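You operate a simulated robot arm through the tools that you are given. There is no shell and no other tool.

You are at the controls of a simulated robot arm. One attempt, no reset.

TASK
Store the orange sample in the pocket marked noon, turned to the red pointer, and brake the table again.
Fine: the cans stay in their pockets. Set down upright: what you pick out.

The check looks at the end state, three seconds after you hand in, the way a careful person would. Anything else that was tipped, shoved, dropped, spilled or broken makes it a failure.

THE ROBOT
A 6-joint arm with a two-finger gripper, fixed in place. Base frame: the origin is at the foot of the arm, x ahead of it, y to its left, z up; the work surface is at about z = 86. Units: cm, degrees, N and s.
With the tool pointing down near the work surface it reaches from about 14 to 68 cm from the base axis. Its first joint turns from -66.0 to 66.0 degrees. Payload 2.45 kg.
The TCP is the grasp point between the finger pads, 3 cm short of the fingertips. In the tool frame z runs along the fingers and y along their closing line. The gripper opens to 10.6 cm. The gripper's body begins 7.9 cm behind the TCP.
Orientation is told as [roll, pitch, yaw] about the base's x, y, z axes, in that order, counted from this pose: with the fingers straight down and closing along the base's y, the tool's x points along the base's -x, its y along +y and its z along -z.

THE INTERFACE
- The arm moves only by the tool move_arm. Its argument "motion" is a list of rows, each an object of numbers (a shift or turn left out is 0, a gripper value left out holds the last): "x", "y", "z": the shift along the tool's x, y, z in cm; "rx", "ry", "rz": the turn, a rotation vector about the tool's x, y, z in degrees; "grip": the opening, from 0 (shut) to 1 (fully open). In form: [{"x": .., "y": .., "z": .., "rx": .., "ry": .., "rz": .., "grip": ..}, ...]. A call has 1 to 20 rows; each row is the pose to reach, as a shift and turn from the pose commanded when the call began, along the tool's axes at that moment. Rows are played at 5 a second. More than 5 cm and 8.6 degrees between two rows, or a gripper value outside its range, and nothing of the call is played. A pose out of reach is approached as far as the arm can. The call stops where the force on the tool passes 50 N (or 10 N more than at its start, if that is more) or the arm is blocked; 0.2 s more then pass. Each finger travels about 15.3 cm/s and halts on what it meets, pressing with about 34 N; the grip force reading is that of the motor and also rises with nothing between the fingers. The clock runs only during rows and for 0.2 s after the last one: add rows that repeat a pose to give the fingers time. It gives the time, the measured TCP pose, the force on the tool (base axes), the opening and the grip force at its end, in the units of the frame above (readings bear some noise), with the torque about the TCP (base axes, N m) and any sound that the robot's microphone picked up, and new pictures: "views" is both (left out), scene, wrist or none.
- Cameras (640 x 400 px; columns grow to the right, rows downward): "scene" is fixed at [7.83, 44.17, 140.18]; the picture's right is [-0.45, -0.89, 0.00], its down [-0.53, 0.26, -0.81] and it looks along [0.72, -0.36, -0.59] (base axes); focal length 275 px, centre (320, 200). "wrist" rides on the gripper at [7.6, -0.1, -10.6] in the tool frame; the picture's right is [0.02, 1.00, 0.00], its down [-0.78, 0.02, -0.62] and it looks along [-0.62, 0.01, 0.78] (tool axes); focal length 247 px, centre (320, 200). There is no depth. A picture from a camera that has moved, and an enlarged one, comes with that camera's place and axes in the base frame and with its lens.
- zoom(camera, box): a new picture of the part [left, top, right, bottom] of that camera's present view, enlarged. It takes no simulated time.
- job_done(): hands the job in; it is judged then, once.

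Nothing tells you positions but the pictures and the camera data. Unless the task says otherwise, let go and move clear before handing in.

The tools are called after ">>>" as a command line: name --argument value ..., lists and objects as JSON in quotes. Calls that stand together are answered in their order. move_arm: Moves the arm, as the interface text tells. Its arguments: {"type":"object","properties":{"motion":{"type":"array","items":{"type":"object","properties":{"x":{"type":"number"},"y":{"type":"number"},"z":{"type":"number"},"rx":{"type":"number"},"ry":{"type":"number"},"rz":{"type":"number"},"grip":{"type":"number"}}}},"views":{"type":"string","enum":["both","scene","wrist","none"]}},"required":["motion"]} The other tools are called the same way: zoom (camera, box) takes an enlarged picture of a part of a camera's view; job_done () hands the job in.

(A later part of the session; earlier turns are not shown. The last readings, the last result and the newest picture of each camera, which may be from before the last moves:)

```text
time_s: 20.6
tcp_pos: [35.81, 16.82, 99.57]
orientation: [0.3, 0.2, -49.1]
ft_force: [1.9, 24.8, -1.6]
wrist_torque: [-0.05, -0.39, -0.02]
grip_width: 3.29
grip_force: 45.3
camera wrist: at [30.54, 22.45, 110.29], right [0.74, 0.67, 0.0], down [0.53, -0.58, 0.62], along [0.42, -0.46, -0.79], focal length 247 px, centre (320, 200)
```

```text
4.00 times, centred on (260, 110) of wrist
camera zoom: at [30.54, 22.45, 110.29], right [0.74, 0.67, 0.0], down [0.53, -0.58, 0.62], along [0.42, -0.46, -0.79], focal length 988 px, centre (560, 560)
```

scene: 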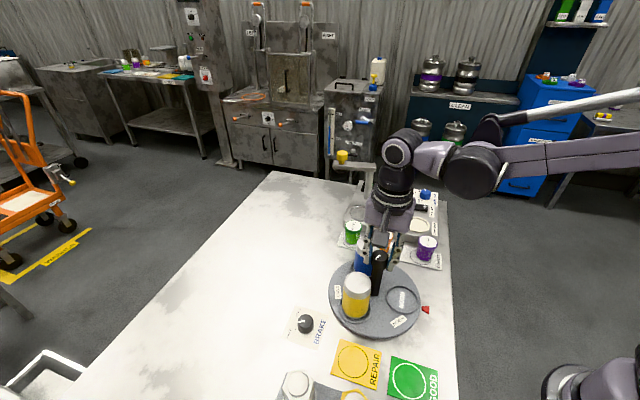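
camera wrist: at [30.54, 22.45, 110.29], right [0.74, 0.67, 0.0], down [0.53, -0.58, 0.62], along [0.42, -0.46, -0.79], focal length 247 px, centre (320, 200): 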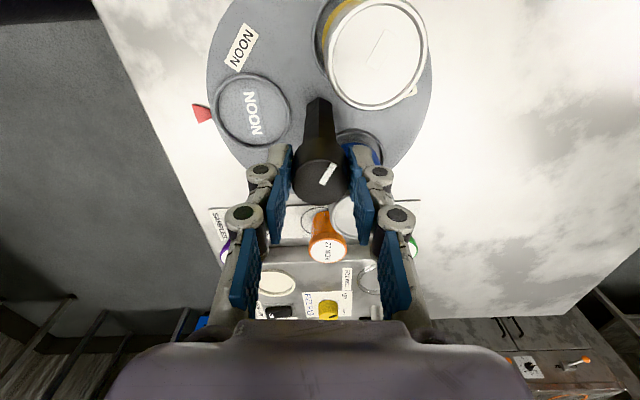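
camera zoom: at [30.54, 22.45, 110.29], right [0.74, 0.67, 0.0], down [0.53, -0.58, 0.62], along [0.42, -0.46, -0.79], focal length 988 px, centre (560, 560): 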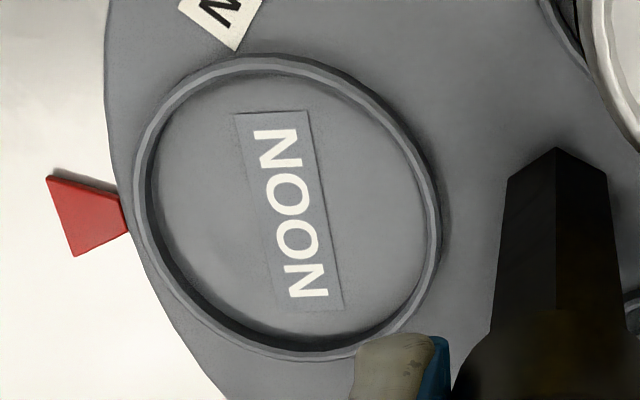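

The pointer, pocket centre and handle axis line up to within about a degree. I'll release, lift clear, and go back to the brake knob with the wrist at yaw +35°.

>>> move_arm --motion '[{"grip": 0.45}, {"grip": 0.55}, {"z": -2, "grip": 0.55}, {"z": -6}, {"z": -9}, {"x": 1.14, "y": 0.98, "z": -9, "rz": -7.7}, {"x": 2.29, "y": 1.96, "z": -9, "rz": -15.4}, {"x": 3.43, "y": 2.94, "z": -9, "rz": -23.1}, {"x": 4.57, "y": 3.92, "z": -9, "rz": -30.8}, {"x": 5.72, "y": 4.9, "z": -9, "rz": -38.5}, {"x": 6.86, "y": 5.87, "z": -9, "rz": -46.2}, {"x": 8.0, "y": 6.85, "z": -9, "rz": -53.9}, {"x": 9.15, "y": 7.83, "z": -9, "rz": -61.6}, {"x": 10.29, "y": 8.81, "z": -9, "rz": -69.3}, {"x": 11.44, "y": 9.79, "z": -9, "rz": -77}, {"x": 12.58, "y": 10.77, "z": -9, "rz": -84.6}, {"x": 12.58, "y": 10.77, "z": -9, "rz": -84.6}]'

>>> zoom --camera "scene" --box '[310, 220, 450, 350]'

>>> zoom --camera "wrist" --box '[240, 40, 400, 160]'

```text
time_s: 24.2
tcp_pos: [35.63, 33.32, 108.65]
orientation: [0.0, -0.1, 35.7]
ft_force: [-0.6, -0.3, 0.2]
wrist_torque: [0.04, 0.0, 0.01]
grip_width: 5.85
grip_force: 0.0
camera wrist: at [29.32, 28.69, 119.22], right [-0.6, 0.8, 0.0], down [0.63, 0.47, 0.62], along [0.5, 0.37, -0.78], focal length 247 px, centre (320, 200)
```

scene: 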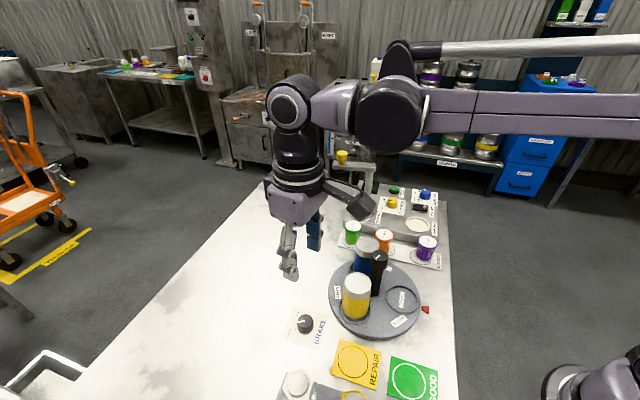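
wrist: 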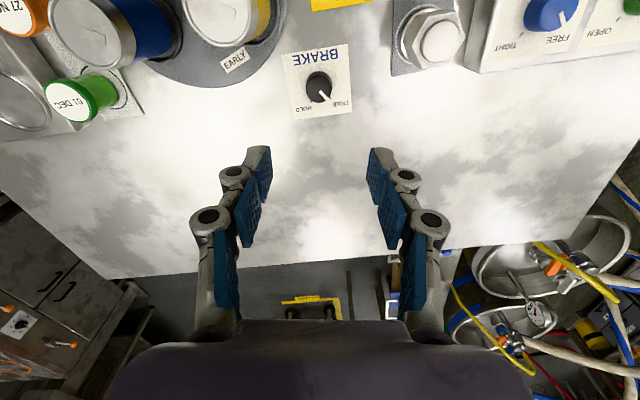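

```text
3.08 times, centred on (380, 285) of scene
camera zoom: at [7.83, 44.17, 140.18], right [-0.45, -0.89, 0.0], down [-0.53, 0.26, -0.81], along [0.72, -0.36, -0.59], focal length 845 px, centre (135, -62)
```

zoom: 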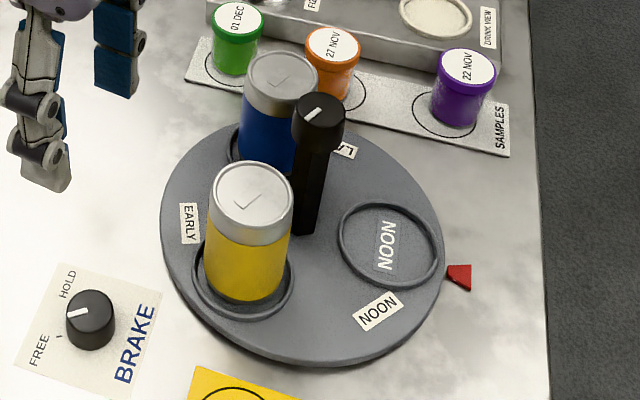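

```text
3.33 times, centred on (320, 100) of wrist
camera zoom: at [29.32, 28.69, 119.22], right [-0.6, 0.8, 0.0], down [0.63, 0.47, 0.62], along [0.5, 0.37, -0.78], focal length 823 px, centre (320, 533)
```

zoom: 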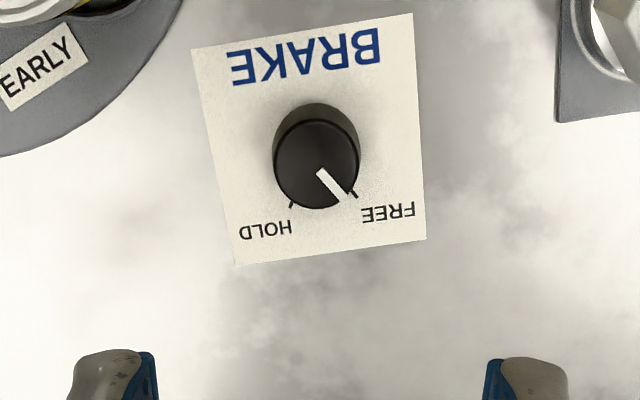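

The table stayed put with NOON at the pointer. Now I'll go down onto the brake knob again.

>>> move_arm --motion '[{"x": -0.07, "z": 4.5}, {"x": -0.07, "z": 9}, {"x": -0.07, "z": 13}, {"x": -0.07, "z": 16}, {"x": -0.07, "z": 18}, {"x": -0.07, "z": 18.9}, {"x": -0.07, "z": 18.9}]' --views "wrist"

>>> zoom --camera "wrist" --box '[220, 60, 420, 220]'

```text
time_s: 25.8
tcp_pos: [35.68, 33.34, 89.77]
orientation: [0.0, -0.1, 35.5]
ft_force: [-0.2, 0.2, -0.3]
wrist_torque: [-0.02, 0.04, 0.01]
grip_width: 5.85
grip_force: 0.0
camera wrist: at [29.43, 28.7, 100.25], right [-0.6, 0.8, 0.0], down [0.63, 0.47, 0.62], along [0.5, 0.37, -0.78], focal length 247 px, centre (320, 200)
```

wrist: 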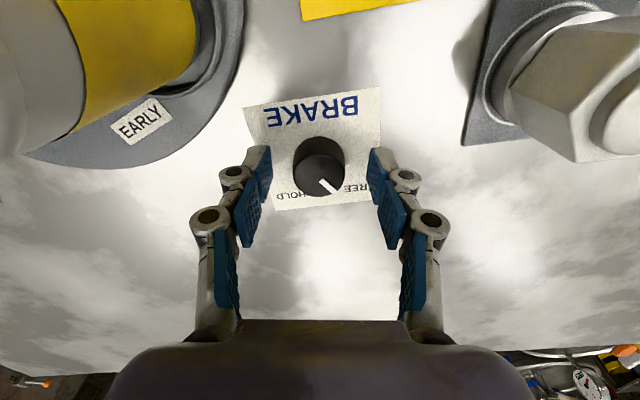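

```text
2.50 times, centred on (320, 140) of wrist
camera zoom: at [29.43, 28.7, 100.25], right [-0.6, 0.8, 0.0], down [0.63, 0.47, 0.62], along [0.5, 0.37, -0.78], focal length 617 px, centre (320, 350)
```

zoom: 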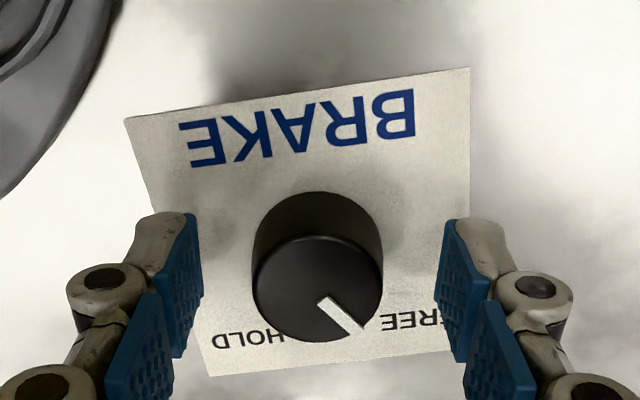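

>>> move_arm --motion '[{"grip": 0.35}, {"grip": 0.2}, {"grip": 0.2}]' --views "none"

```text
time_s: 26.6
tcp_pos: [35.72, 33.25, 89.7]
orientation: [-0.1, 0.0, 35.5]
ft_force: [3.3, -4.2, -0.6]
wrist_torque: [-0.09, -0.09, -0.07]
grip_width: 3.13
grip_force: 45.0
```

The knob is gripped cleanly. I'll turn it back clockwise to HOLD (rz positive, about 70°).

>>> move_arm --motion '[{"rz": 7}, {"rz": 14}, {"rz": 21}, {"rz": 28}, {"rz": 35}, {"rz": 42}, {"rz": 49}, {"rz": 56}]' --views "wrist"

>>> zoom --camera "wrist" --box '[250, 80, 390, 220]'

```text
time_s: 28.4
tcp_pos: [35.54, 33.51, 89.78]
orientation: [0.3, 0.0, -20.5]
ft_force: [-1.4, 14.4, -14.3]
wrist_torque: [0.15, 0.06, 0.06]
grip_width: 3.12
grip_force: 45.2
camera wrist: at [28.34, 35.95, 100.3], right [0.33, 0.94, 0.01], down [0.74, -0.26, 0.62], along [0.59, -0.2, -0.78], focal length 247 px, centre (320, 200)
```

wrist: 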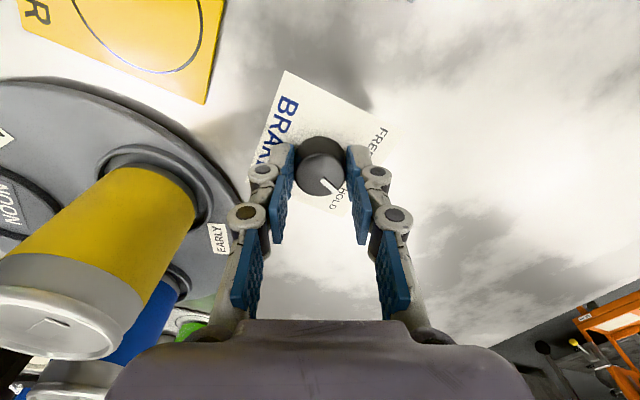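

```text
2.86 times, centred on (320, 150) of wrist
camera zoom: at [28.34, 35.95, 100.3], right [0.33, 0.94, 0.01], down [0.74, -0.26, 0.62], along [0.59, -0.2, -0.78], focal length 706 px, centre (320, 343)
```

zoom: 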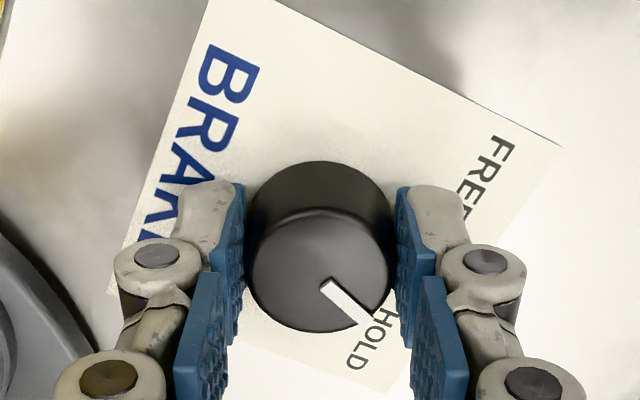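

>>> move_arm --motion '[{"y": 0.05, "rz": 5}, {"y": 0.08, "rz": 10}, {"y": 0.08, "rz": 13.5}, {"y": 0.08, "rz": 13.5}]' --views "wrist"

>>> zoom --camera "wrist" --box '[250, 80, 390, 220]'

```text
time_s: 29.4
tcp_pos: [35.68, 33.56, 89.71]
orientation: [0.2, 0.2, -34.0]
ft_force: [-0.3, 18.9, -20.1]
wrist_torque: [0.25, 0.0, 0.01]
grip_width: 3.11
grip_force: 45.1
camera wrist: at [29.16, 37.64, 100.3], right [0.54, 0.84, 0.0], down [0.66, -0.43, 0.62], along [0.52, -0.33, -0.78], focal length 247 px, centre (320, 200)
```

wrist: 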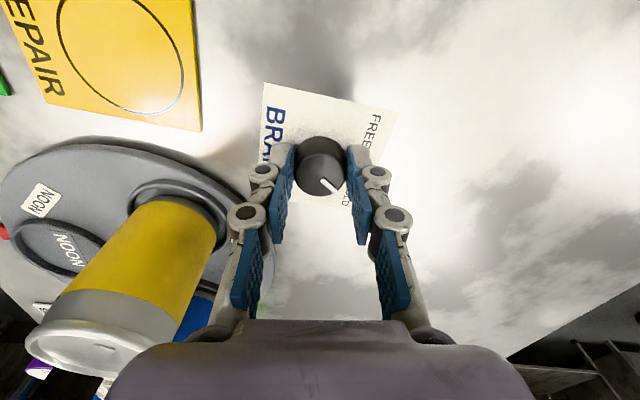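

```text
2.86 times, centred on (320, 150) of wrist
camera zoom: at [29.16, 37.64, 100.3], right [0.54, 0.84, 0.0], down [0.66, -0.43, 0.62], along [0.52, -0.33, -0.78], focal length 706 px, centre (320, 343)
```

zoom: 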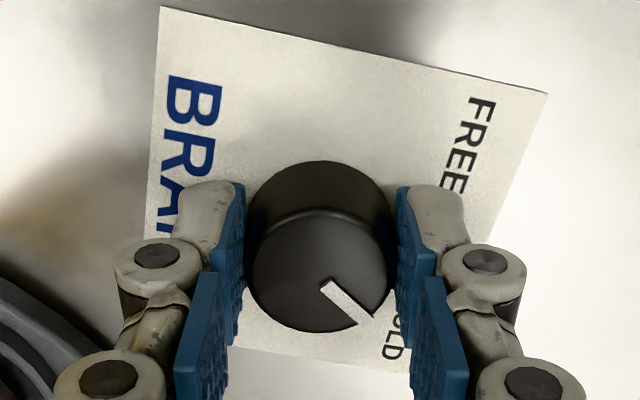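

No end-stop torque yet. I'll nudge a few degrees further to seat it fully at HOLD.

>>> move_arm --motion '[{"rz": 2, "z": 0.08}, {"rz": 4, "z": 0.08}, {"rz": 4, "z": 0.08}]' --views "none"

```text
time_s: 30.2
tcp_pos: [35.64, 33.53, 89.65]
orientation: [0.3, 0.1, -37.9]
ft_force: [-0.1, 22.0, 5.3]
wrist_torque: [0.21, -0.29, 0.76]
grip_width: 3.11
grip_force: 45.1
```

A torque of +0.76 N m says the knob is against the HOLD stop. Releasing, lifting and checking.

>>> move_arm --motion '[{"grip": 0.5}, {"grip": 0.55}, {"z": -3, "grip": 0.55}, {"z": -7}, {"z": -11}, {"z": -15}, {"z": -19}]'

>>> zoom --camera "wrist" --box '[240, 30, 400, 150]'

>>> zoom --camera "scene" --box '[280, 220, 460, 350]'

```text
time_s: 31.8
tcp_pos: [35.63, 33.4, 108.73]
orientation: [0.0, 0.0, -37.9]
ft_force: [-0.3, -0.4, 0.4]
wrist_torque: [-0.06, 0.04, -0.02]
grip_width: 5.84
grip_force: 0.1
camera wrist: at [29.47, 37.95, 119.24], right [0.6, 0.8, 0.0], down [0.63, -0.47, 0.62], along [0.5, -0.37, -0.78], focal length 247 px, centre (320, 200)
```

scene: 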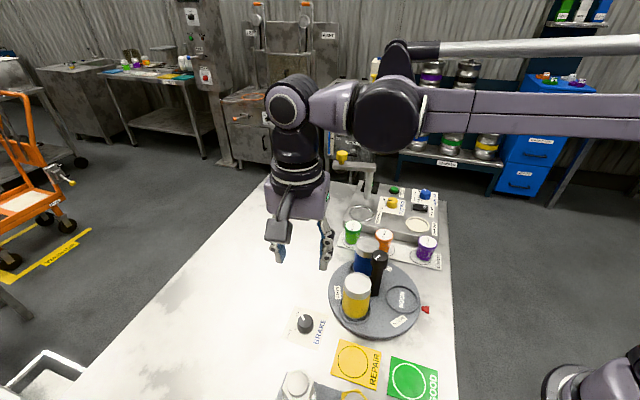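
wrist: 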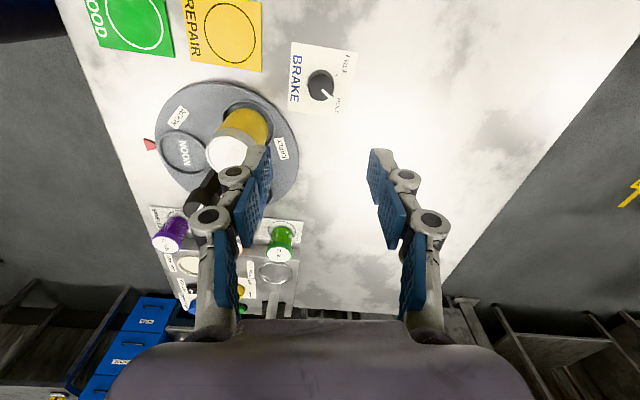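

```text
3.33 times, centred on (320, 90) of wrist
camera zoom: at [29.47, 37.95, 119.24], right [0.6, 0.8, 0.0], down [0.63, -0.47, 0.62], along [0.5, -0.37, -0.78], focal length 823 px, centre (320, 567)
```

zoom: 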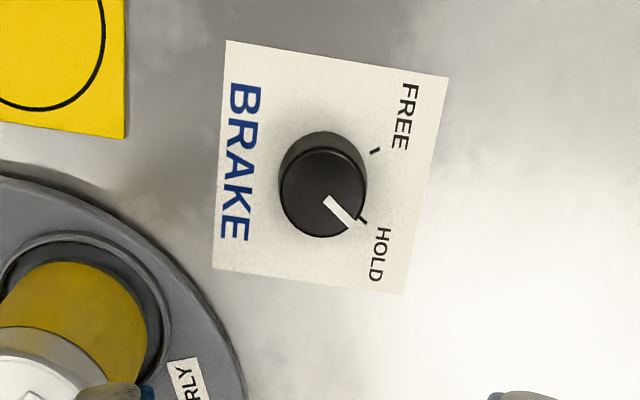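

```text
3.08 times, centred on (370, 285) of scene
camera zoom: at [7.83, 44.17, 140.18], right [-0.45, -0.89, 0.0], down [-0.53, 0.26, -0.81], along [0.72, -0.36, -0.59], focal length 845 px, centre (166, -62)
```

zoom: 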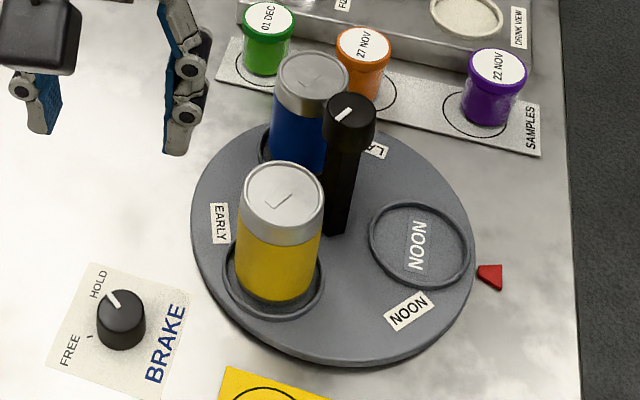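

The brake is back at HOLD and NOON is at the pointer. Next is the orange sample at about (45.8, 6.6). I'll move above it with the fingers closing along the sample row (yaw about -45°) so they stay clear of the machine block.

>>> move_arm --motion '[{"x": -3.05, "y": -1.85, "rz": 1, "grip": 0.62}, {"x": -6.1, "y": -3.7, "rz": 2}, {"x": -9.2, "y": -5.5, "rz": 3}, {"x": -12.2, "y": -7.4, "rz": 4}, {"x": -15.3, "y": -9.25, "rz": 5}, {"x": -18.3, "y": -11.1, "rz": 6}, {"x": -21.4, "y": -12.95, "rz": 7}, {"x": -24.4, "y": -14.8, "rz": 7}, {"x": -24.4, "y": -14.8, "rz": 7}]'

>>> zoom --camera "wrist" --box '[200, 30, 440, 180]'

>>> zoom --camera "scene" --box '[320, 200, 460, 300]'

```text
time_s: 33.8
tcp_pos: [45.89, 6.7, 108.49]
orientation: [0.1, -0.1, -44.8]
ft_force: [0.1, -0.3, 0.7]
wrist_torque: [0.0, 0.05, -0.01]
grip_width: 6.56
grip_force: 0.0
camera wrist: at [40.27, 11.93, 119.19], right [0.69, 0.72, 0.0], down [0.57, -0.54, 0.62], along [0.45, -0.43, -0.78], focal length 247 px, centre (320, 200)
```

scene: 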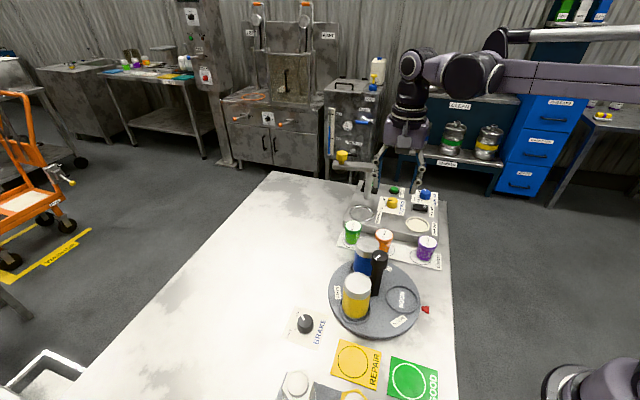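
wrist: 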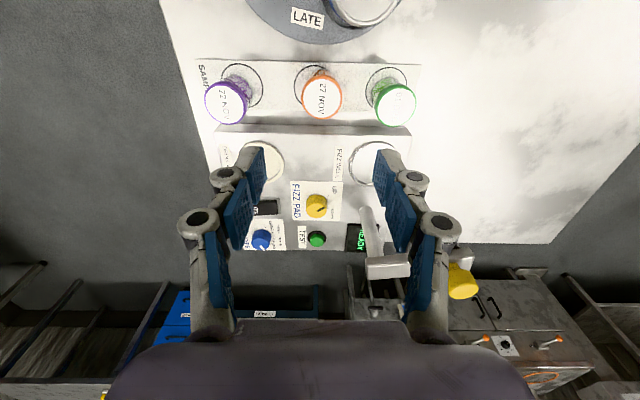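

```text
2.67 times, centred on (320, 105) of wrist
camera zoom: at [40.27, 11.93, 119.19], right [0.69, 0.72, 0.0], down [0.57, -0.54, 0.62], along [0.45, -0.43, -0.78], focal length 659 px, centre (320, 453)
```

zoom: 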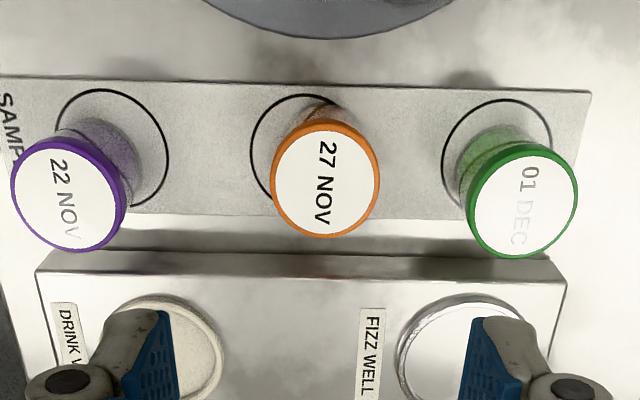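

```text
4.00 times, centred on (390, 250) of scene
camera zoom: at [7.84, 44.17, 140.18], right [-0.45, -0.89, 0.0], down [-0.53, 0.26, -0.81], along [0.72, -0.36, -0.59], focal length 1099 px, centre (40, 0)
```

zoom: 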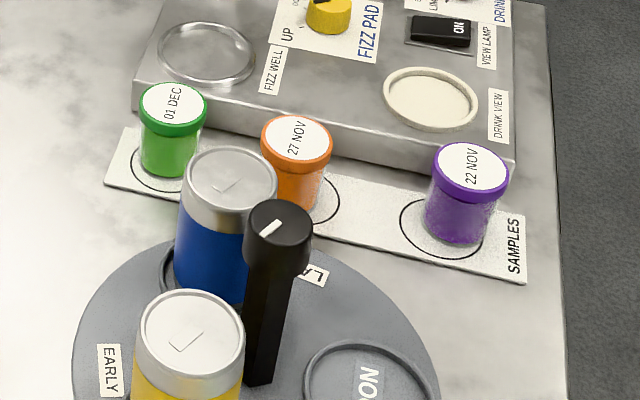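

The orange lid centre is at about (46.1, 6.65), with its top at z≈92.1 and a diameter of about 4.4 cm. The green sample is close along the row, so I'll turn the fingers to yaw -20°, which threads them between the green sample, the block and the disc. I'll narrow the opening and go part of the way down to verify.

>>> move_arm --motion '[{"x": -0.17, "y": 0.1, "rz": -6, "grip": 0.53}, {"x": -0.17, "y": 0.1, "rz": -12, "grip": 0.53}, {"x": -0.17, "y": 0.1, "z": 1, "rz": -18}, {"x": -0.17, "y": 0.1, "z": 4, "rz": -25}, {"x": -0.17, "y": 0.1, "z": 8, "rz": -25}, {"x": -0.17, "y": 0.1, "z": 10.5, "rz": -25}, {"x": -0.17, "y": 0.1, "z": 10.5, "rz": -25}]'

>>> zoom --camera "wrist" --box '[190, 60, 450, 220]'

>>> zoom --camera "scene" --box '[320, 180, 460, 280]'

```text
time_s: 35.4
tcp_pos: [46.06, 6.71, 98.2]
orientation: [0.1, 0.0, -20.0]
ft_force: [0.2, 0.2, -0.2]
wrist_torque: [0.0, -0.02, 0.01]
grip_width: 5.62
grip_force: 0.1
camera wrist: at [38.8, 9.12, 108.8], right [0.32, 0.95, 0.0], down [0.74, -0.25, 0.62], along [0.59, -0.2, -0.78], focal length 247 px, centre (320, 200)
```

scene: 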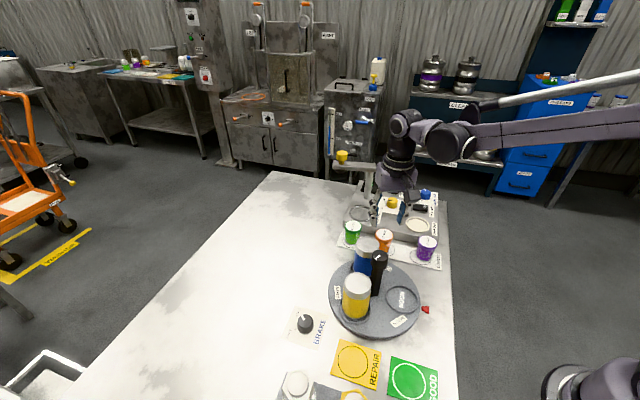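
wrist: 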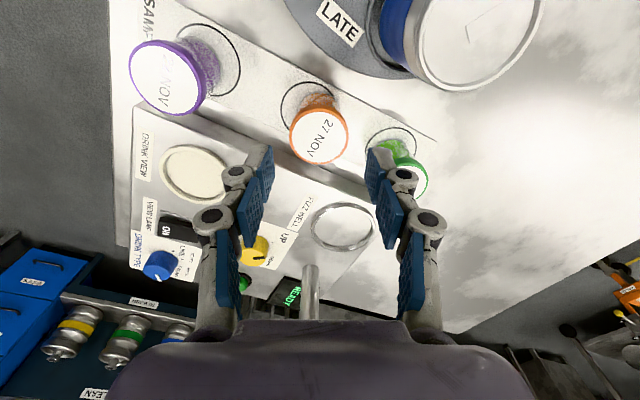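

```text
2.46 times, centred on (320, 140) of wrist
camera zoom: at [38.8, 9.12, 108.8], right [0.32, 0.95, 0.0], down [0.74, -0.25, 0.62], along [0.59, -0.2, -0.78], focal length 608 px, centre (320, 348)
```

zoom: 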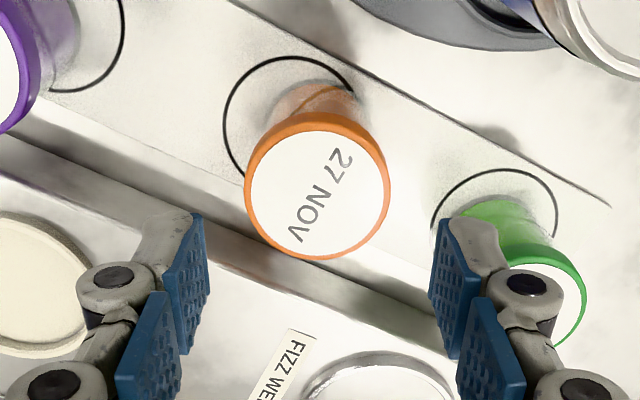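

```text
4.00 times, centred on (390, 230) of scene
camera zoom: at [7.83, 44.17, 140.18], right [-0.45, -0.89, 0.0], down [-0.53, 0.26, -0.81], along [0.72, -0.36, -0.59], focal length 1099 px, centre (40, 80)
```

zoom: 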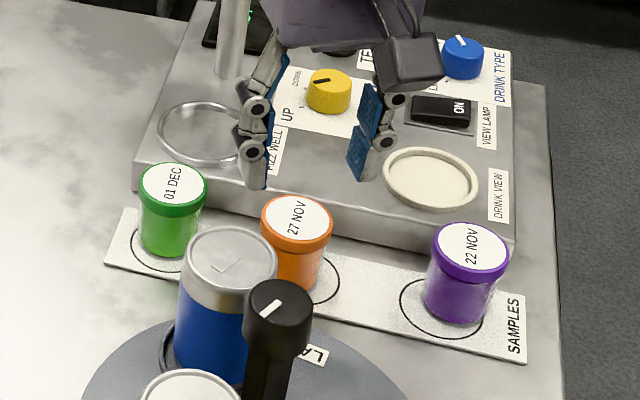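

Aligned to within about 0.1 cm, with good clearance to the green sample. I'll go down in stages.

>>> move_arm --motion '[{"x": 0.05, "y": -0.09, "z": 1.5, "grip": 0.51}, {"x": 0.05, "y": -0.09, "z": 2.8}, {"x": 0.05, "y": -0.09, "z": 2.8}]'

>>> zoom --camera "wrist" --box '[190, 60, 450, 220]'

>>> zoom --camera "scene" --box '[320, 180, 460, 280]'

```text
time_s: 36.2
tcp_pos: [46.12, 6.45, 95.41]
orientation: [0.0, 0.1, -20.0]
ft_force: [-0.4, 0.0, 0.2]
wrist_torque: [0.01, 0.02, 0.0]
grip_width: 5.38
grip_force: 0.0
camera wrist: at [38.72, 8.98, 106.01], right [0.32, 0.95, 0.0], down [0.74, -0.25, 0.62], along [0.59, -0.2, -0.78], focal length 247 px, centre (320, 200)
```

scene: 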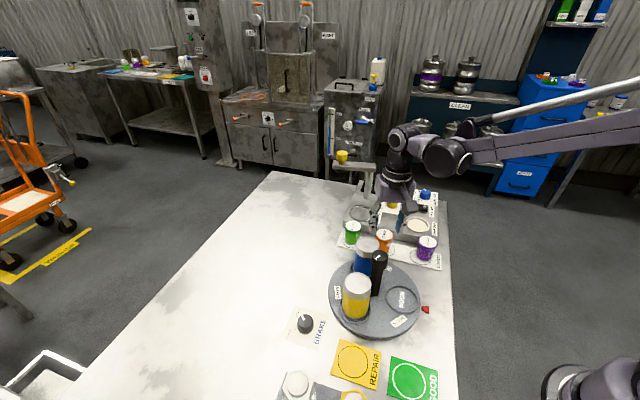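
wrist: 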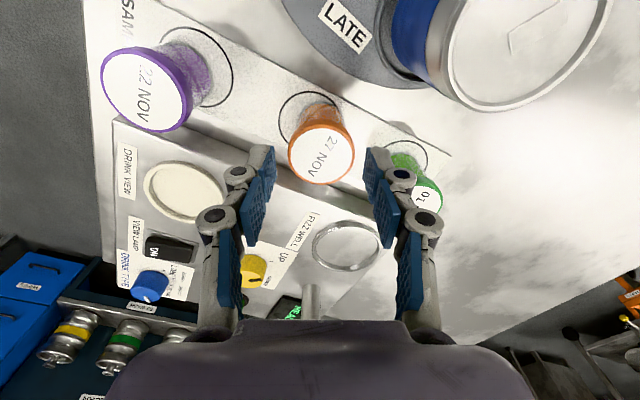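

```text
2.46 times, centred on (320, 140) of wrist
camera zoom: at [38.72, 8.98, 106.01], right [0.32, 0.95, 0.0], down [0.74, -0.25, 0.62], along [0.59, -0.2, -0.78], focal length 608 px, centre (320, 348)
```

zoom: 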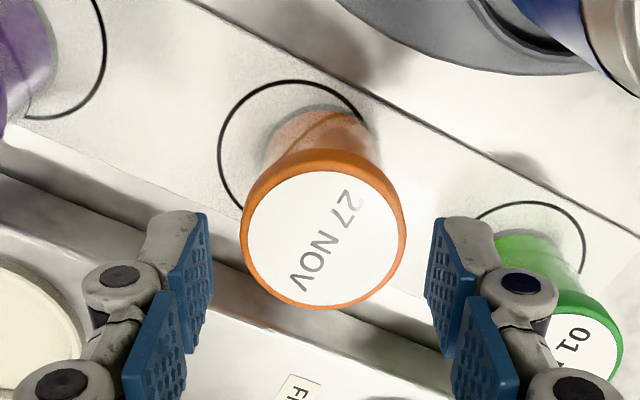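

```text
4.00 times, centred on (390, 230) of scene
camera zoom: at [7.83, 44.17, 140.18], right [-0.45, -0.89, 0.0], down [-0.53, 0.26, -0.81], along [0.72, -0.36, -0.59], focal length 1099 px, centre (40, 80)
```

zoom: 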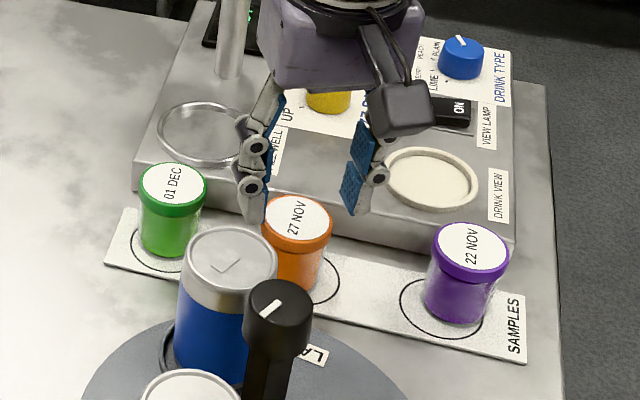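

>>> move_arm --motion '[{"x": 0.1, "y": 0.14, "z": 0.3}, {"x": 0.1, "y": 0.14, "z": 1.5}, {"x": 0.1, "y": 0.14, "z": 2.8}, {"x": 0.1, "y": 0.14, "z": 3.8}, {"x": 0.1, "y": 0.14, "z": 3.8}]'

>>> zoom --camera "wrist" --box '[190, 60, 450, 220]'

>>> zoom --camera "scene" --box '[320, 180, 460, 280]'

```text
time_s: 37.4
tcp_pos: [45.98, 6.75, 91.72]
orientation: [0.1, 0.1, -19.8]
ft_force: [0.1, -0.3, 0.6]
wrist_torque: [0.0, 0.0, -0.03]
grip_width: 5.41
grip_force: 0.0
camera wrist: at [38.63, 9.21, 102.21], right [0.32, 0.95, 0.0], down [0.74, -0.25, 0.62], along [0.59, -0.2, -0.78], focal length 247 px, centre (320, 200)
```

scene: 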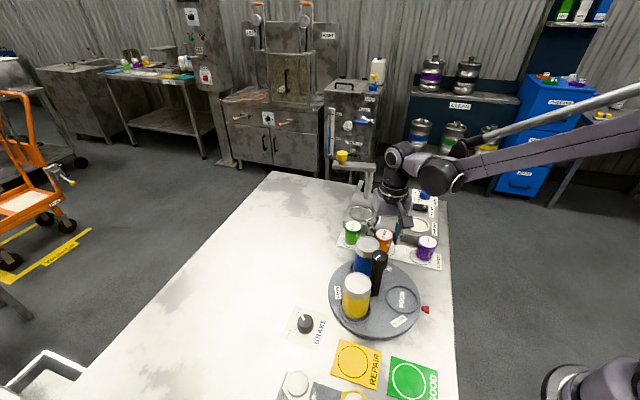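
wrist: 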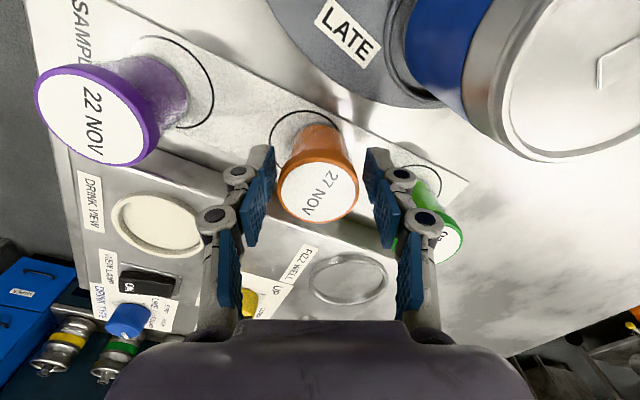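

```text
2.46 times, centred on (320, 140) of wrist
camera zoom: at [38.63, 9.21, 102.21], right [0.32, 0.95, 0.0], down [0.74, -0.25, 0.62], along [0.59, -0.2, -0.78], focal length 608 px, centre (320, 348)
```

zoom: 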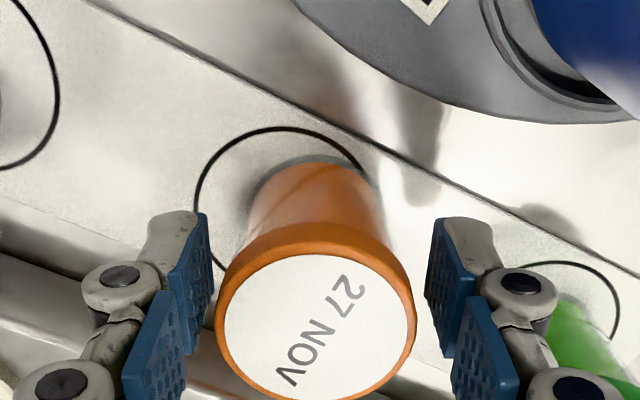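

```text
4.00 times, centred on (390, 230) of scene
camera zoom: at [7.83, 44.17, 140.18], right [-0.45, -0.89, 0.0], down [-0.53, 0.26, -0.81], along [0.72, -0.36, -0.59], focal length 1099 px, centre (40, 80)
```

zoom: 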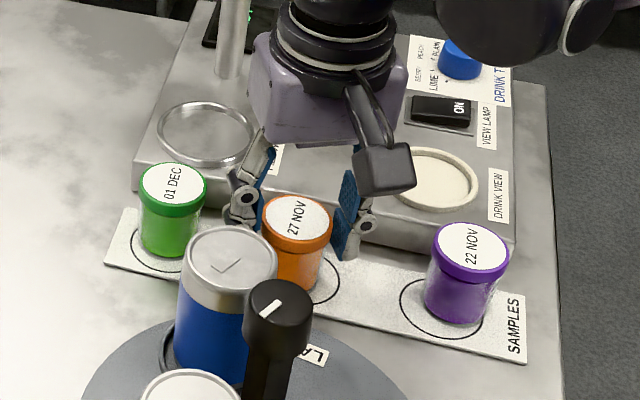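

The jar is centred between the pads. Closing on it.

>>> move_arm --motion '[{"grip": 0.45}, {"grip": 0.4}, {"grip": 0.35}, {"grip": 0.35}]'

>>> zoom --camera "wrist" --box '[190, 60, 450, 220]'

```text
time_s: 38.4
tcp_pos: [46.04, 6.79, 91.6]
orientation: [0.2, 0.0, -19.8]
ft_force: [-0.3, 0.0, 3.1]
wrist_torque: [-0.08, 0.02, -0.04]
grip_width: 4.17
grip_force: 34.1
camera wrist: at [38.63, 9.2, 102.23], right [0.32, 0.95, 0.0], down [0.74, -0.25, 0.62], along [0.59, -0.2, -0.78], focal length 247 px, centre (320, 200)
```

scene: 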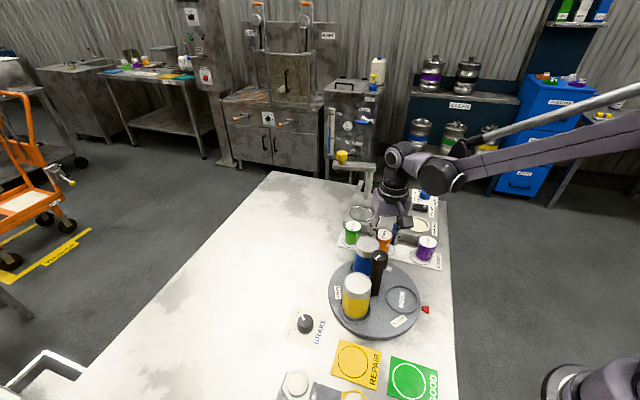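
wrist: 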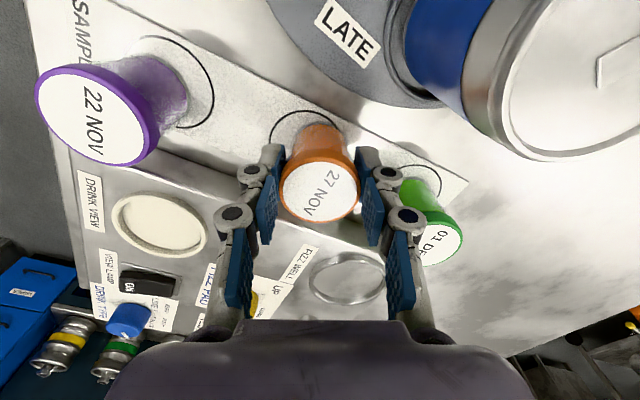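

```text
2.46 times, centred on (320, 140) of wrist
camera zoom: at [38.63, 9.2, 102.23], right [0.32, 0.95, 0.0], down [0.74, -0.25, 0.62], along [0.59, -0.2, -0.78], focal length 608 px, centre (320, 348)
```

zoom: 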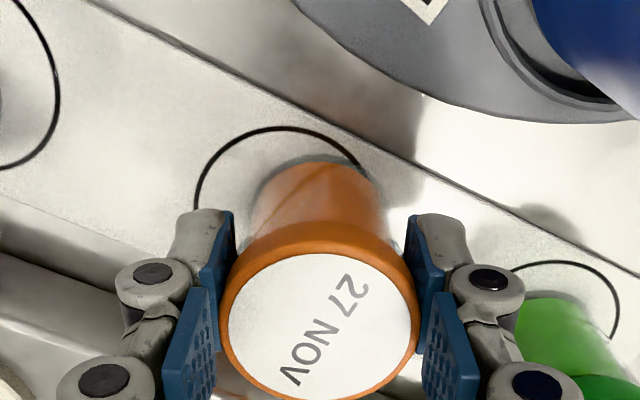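

A firm grip at 4.17 cm width. I'll lift straight up and check the load.

>>> move_arm --motion '[{"z": -1, "grip": 0.3}, {"z": -3}, {"z": -6}, {"z": -9}, {"z": -12}, {"z": -15}, {"z": -15}]'

>>> zoom --camera "wrist" --box '[190, 60, 450, 220]'

>>> zoom --camera "scene" --box '[320, 120, 460, 280]'

```text
time_s: 40.0
tcp_pos: [45.86, 6.71, 106.58]
orientation: [0.2, 0.0, -19.9]
ft_force: [0.2, 0.5, 0.7]
wrist_torque: [0.0, 0.0, -0.02]
grip_width: 3.18
grip_force: 0.1
camera wrist: at [38.54, 9.12, 117.18], right [0.32, 0.95, 0.0], down [0.74, -0.25, 0.62], along [0.59, -0.2, -0.78], focal length 247 px, centre (320, 200)
```

scene: 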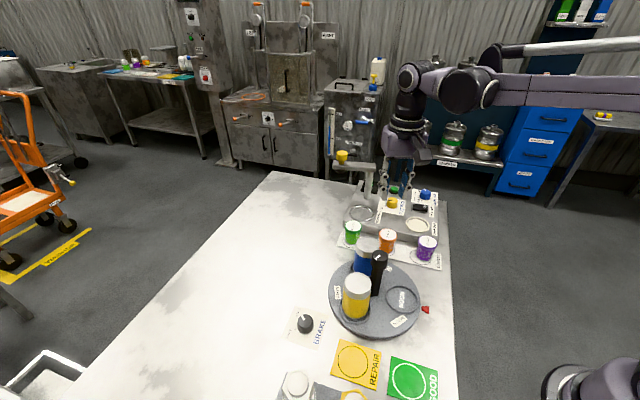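
wrist: 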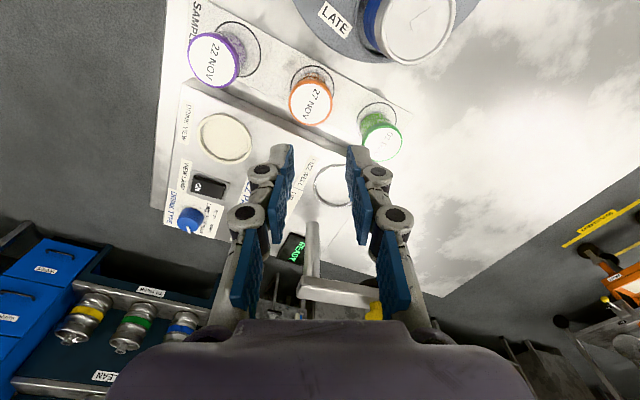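

```text
2.46 times, centred on (320, 140) of wrist
camera zoom: at [38.54, 9.12, 117.18], right [0.32, 0.95, 0.0], down [0.74, -0.25, 0.62], along [0.59, -0.2, -0.78], focal length 608 px, centre (320, 348)
```

zoom: 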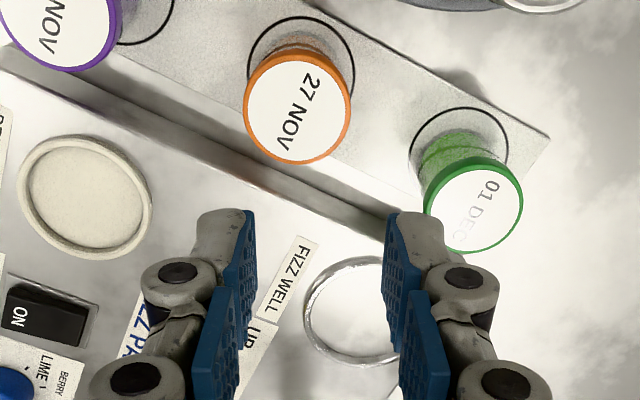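

```text
2.50 times, centred on (390, 200) of scene
camera zoom: at [7.83, 44.17, 140.18], right [-0.45, -0.89, 0.0], down [-0.53, 0.26, -0.81], along [0.72, -0.36, -0.59], focal length 687 px, centre (145, 200)
```

zoom: 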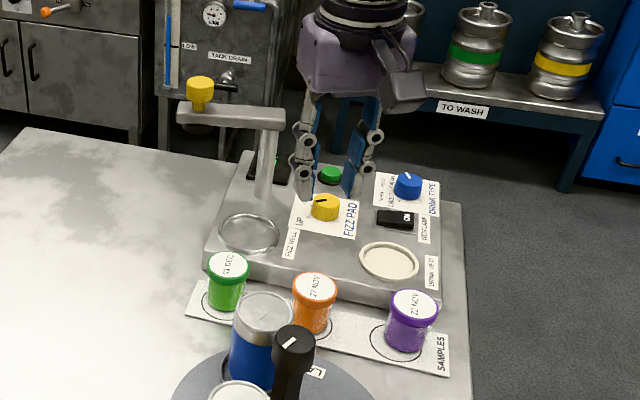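

The jar slipped out of the grip during the lift, but it is still standing upright, shifted by about 1 cm. I'll look closely at its shape and new position before trying again.

>>> zoom --camera "scene" --box '[365, 220, 415, 265]'

>>> zoom --camera "scene" --box '[330, 210, 450, 275]'

>>> zoom --camera "wrist" --box '[260, 40, 430, 170]'

```text
8.89 times, centred on (390, 242) of scene
camera zoom: at [7.83, 44.17, 140.18], right [-0.45, -0.89, 0.0], down [-0.53, 0.26, -0.81], along [0.72, -0.36, -0.59], focal length 2442 px, centre (-302, -178)
```

zoom: 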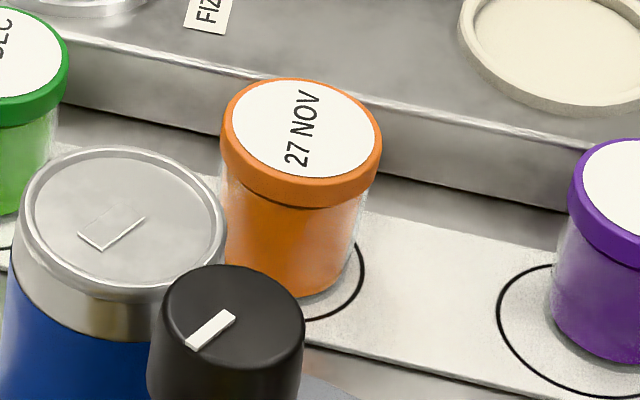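

```text
5.33 times, centred on (390, 242) of scene
camera zoom: at [7.83, 44.17, 140.18], right [-0.45, -0.89, 0.0], down [-0.53, 0.26, -0.81], along [0.72, -0.36, -0.59], focal length 1465 px, centre (-53, -27)
```

zoom: 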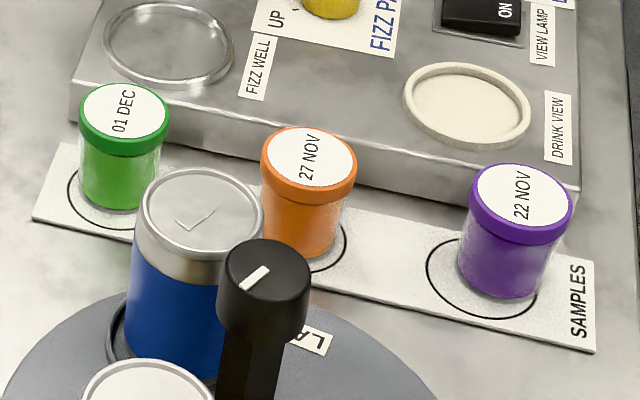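

```text
3.08 times, centred on (345, 105) of wrist
camera zoom: at [38.54, 9.12, 117.18], right [0.32, 0.95, 0.0], down [0.74, -0.25, 0.62], along [0.59, -0.2, -0.78], focal length 760 px, centre (243, 492)
```

zoom: 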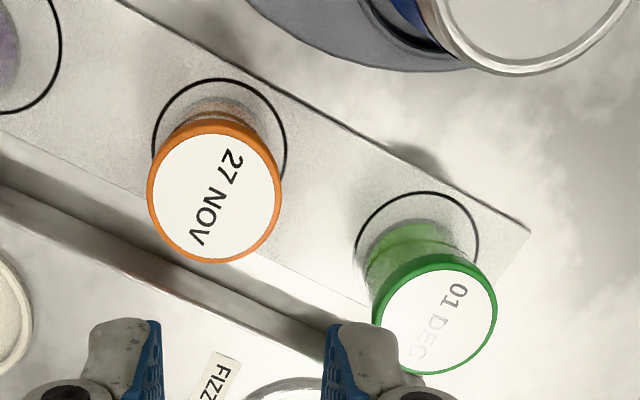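

The jar is still upright and now sits about 0.9 cm toward the purple sample. I'll re-centre over it, turn the fingers to yaw -38° for better clearance all round, and re-check before taking a deeper grip.

>>> move_arm --motion '[{"x": -0.1, "y": -0.5, "rz": 6, "grip": 0.55}, {"x": -0.18, "y": -0.92, "rz": 12}, {"x": -0.18, "y": -0.92, "rz": 18}, {"x": -0.18, "y": -0.92, "z": 4, "rz": 18}, {"x": -0.18, "y": -0.92, "z": 8, "rz": 18}, {"x": -0.18, "y": -0.92, "z": 10, "rz": 18}, {"x": -0.18, "y": -0.92, "z": 10, "rz": 18}]'

>>> zoom --camera "wrist" --box '[240, 80, 400, 200]'

>>> zoom --camera "scene" --box '[340, 190, 440, 270]'

```text
time_s: 41.6
tcp_pos: [46.06, 5.84, 96.22]
orientation: [0.1, 0.0, -37.9]
ft_force: [0.3, 0.2, -0.1]
wrist_torque: [-0.03, 0.0, 0.01]
grip_width: 5.84
grip_force: 0.1
camera wrist: at [39.74, 10.44, 106.86], right [0.6, 0.8, 0.0], down [0.63, -0.47, 0.62], along [0.5, -0.37, -0.78], focal length 247 px, centre (320, 200)
```

scene: 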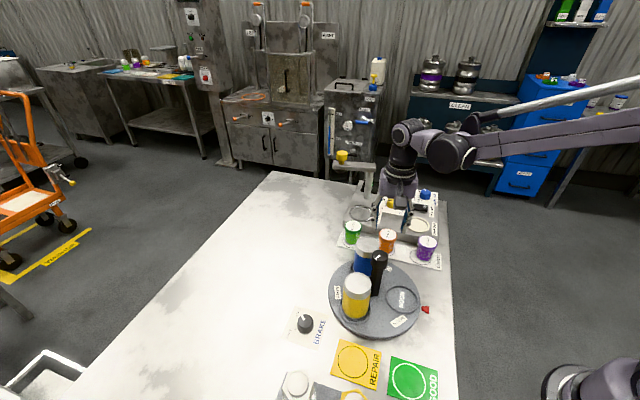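
wrist: 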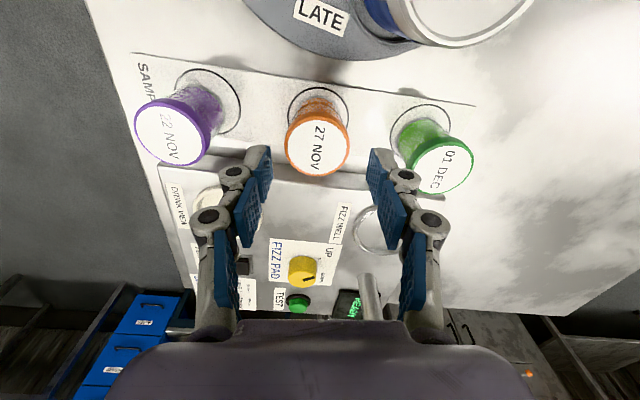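

```text
3.33 times, centred on (320, 140) of wrist
camera zoom: at [39.74, 10.44, 106.86], right [0.6, 0.8, 0.0], down [0.63, -0.47, 0.62], along [0.5, -0.37, -0.78], focal length 823 px, centre (320, 400)
```

zoom: 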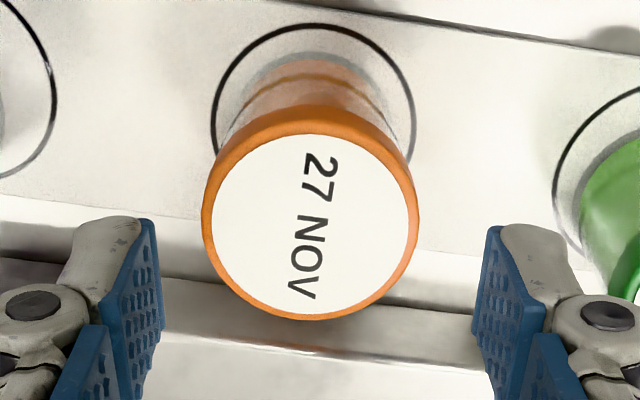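

```text
5.00 times, centred on (390, 230) of scene
camera zoom: at [7.83, 44.17, 140.18], right [-0.45, -0.89, 0.0], down [-0.53, 0.26, -0.81], along [0.72, -0.36, -0.59], focal length 1374 px, centre (-30, 50)
```

zoom: 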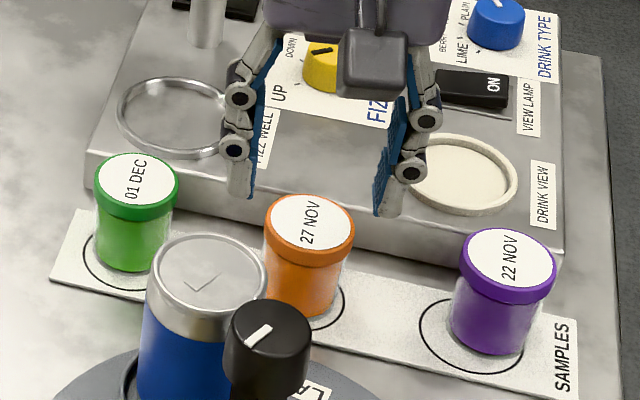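

The jar now stands centred in its circle at about (45.5, 5.85), with the lid spanning z≈91.0 to 92.2. Last time the lid sat right at the joint between the two pad segments. This time I'll hold it in the middle of the fingertip pads, with the TCP at z≈93.1.

>>> move_arm --motion '[{"x": 0.35, "y": -0.2, "z": 0}, {"x": 0.35, "y": -0.2, "z": 1.5}, {"x": 0.35, "y": -0.2, "z": 3.1}, {"x": 0.35, "y": -0.2, "z": 3.1}]'

>>> zoom --camera "wrist" --box '[240, 100, 400, 220]'

>>> zoom --camera "scene" --box '[340, 190, 440, 270]'

```text
time_s: 42.6
tcp_pos: [45.41, 5.88, 93.42]
orientation: [0.1, 0.0, -37.9]
ft_force: [-0.3, -0.2, 0.7]
wrist_torque: [-0.01, 0.0, -0.04]
grip_width: 5.82
grip_force: 0.0
camera wrist: at [39.24, 10.41, 104.05], right [0.6, 0.8, 0.0], down [0.63, -0.47, 0.62], along [0.5, -0.37, -0.78], focal length 247 px, centre (320, 200)
```

scene: 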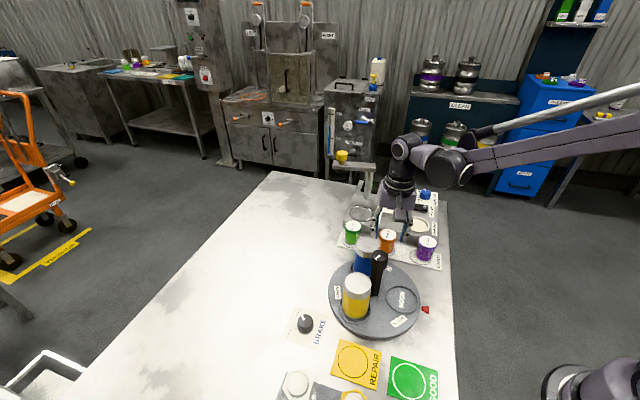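
wrist: 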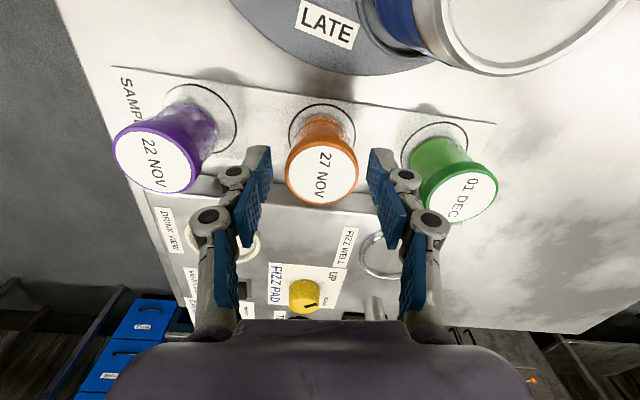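

```text
3.33 times, centred on (320, 160) of wrist
camera zoom: at [39.24, 10.41, 104.05], right [0.6, 0.8, 0.0], down [0.63, -0.47, 0.62], along [0.5, -0.37, -0.78], focal length 823 px, centre (320, 333)
```

zoom: 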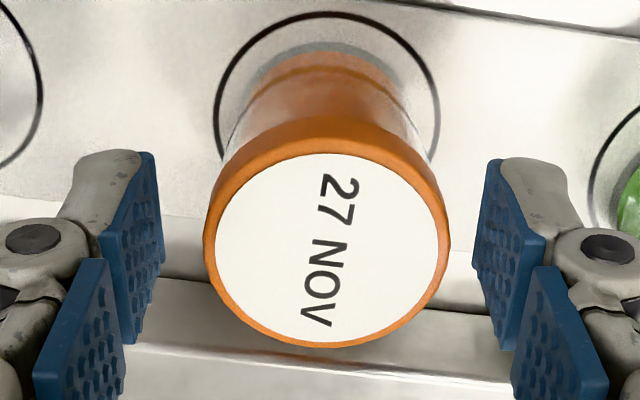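

```text
5.00 times, centred on (390, 230) of scene
camera zoom: at [7.83, 44.17, 140.18], right [-0.45, -0.89, 0.0], down [-0.53, 0.26, -0.81], along [0.72, -0.36, -0.59], focal length 1374 px, centre (-30, 50)
```

zoom: 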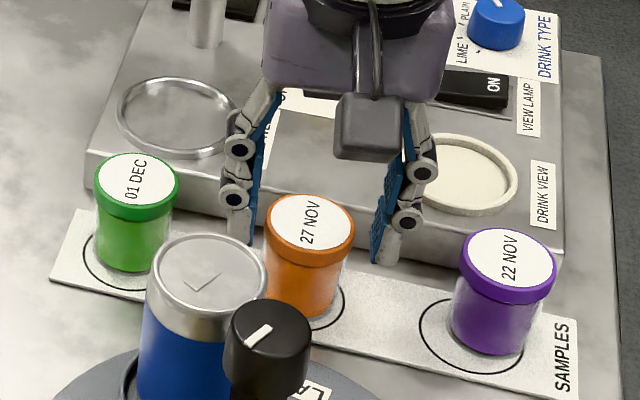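

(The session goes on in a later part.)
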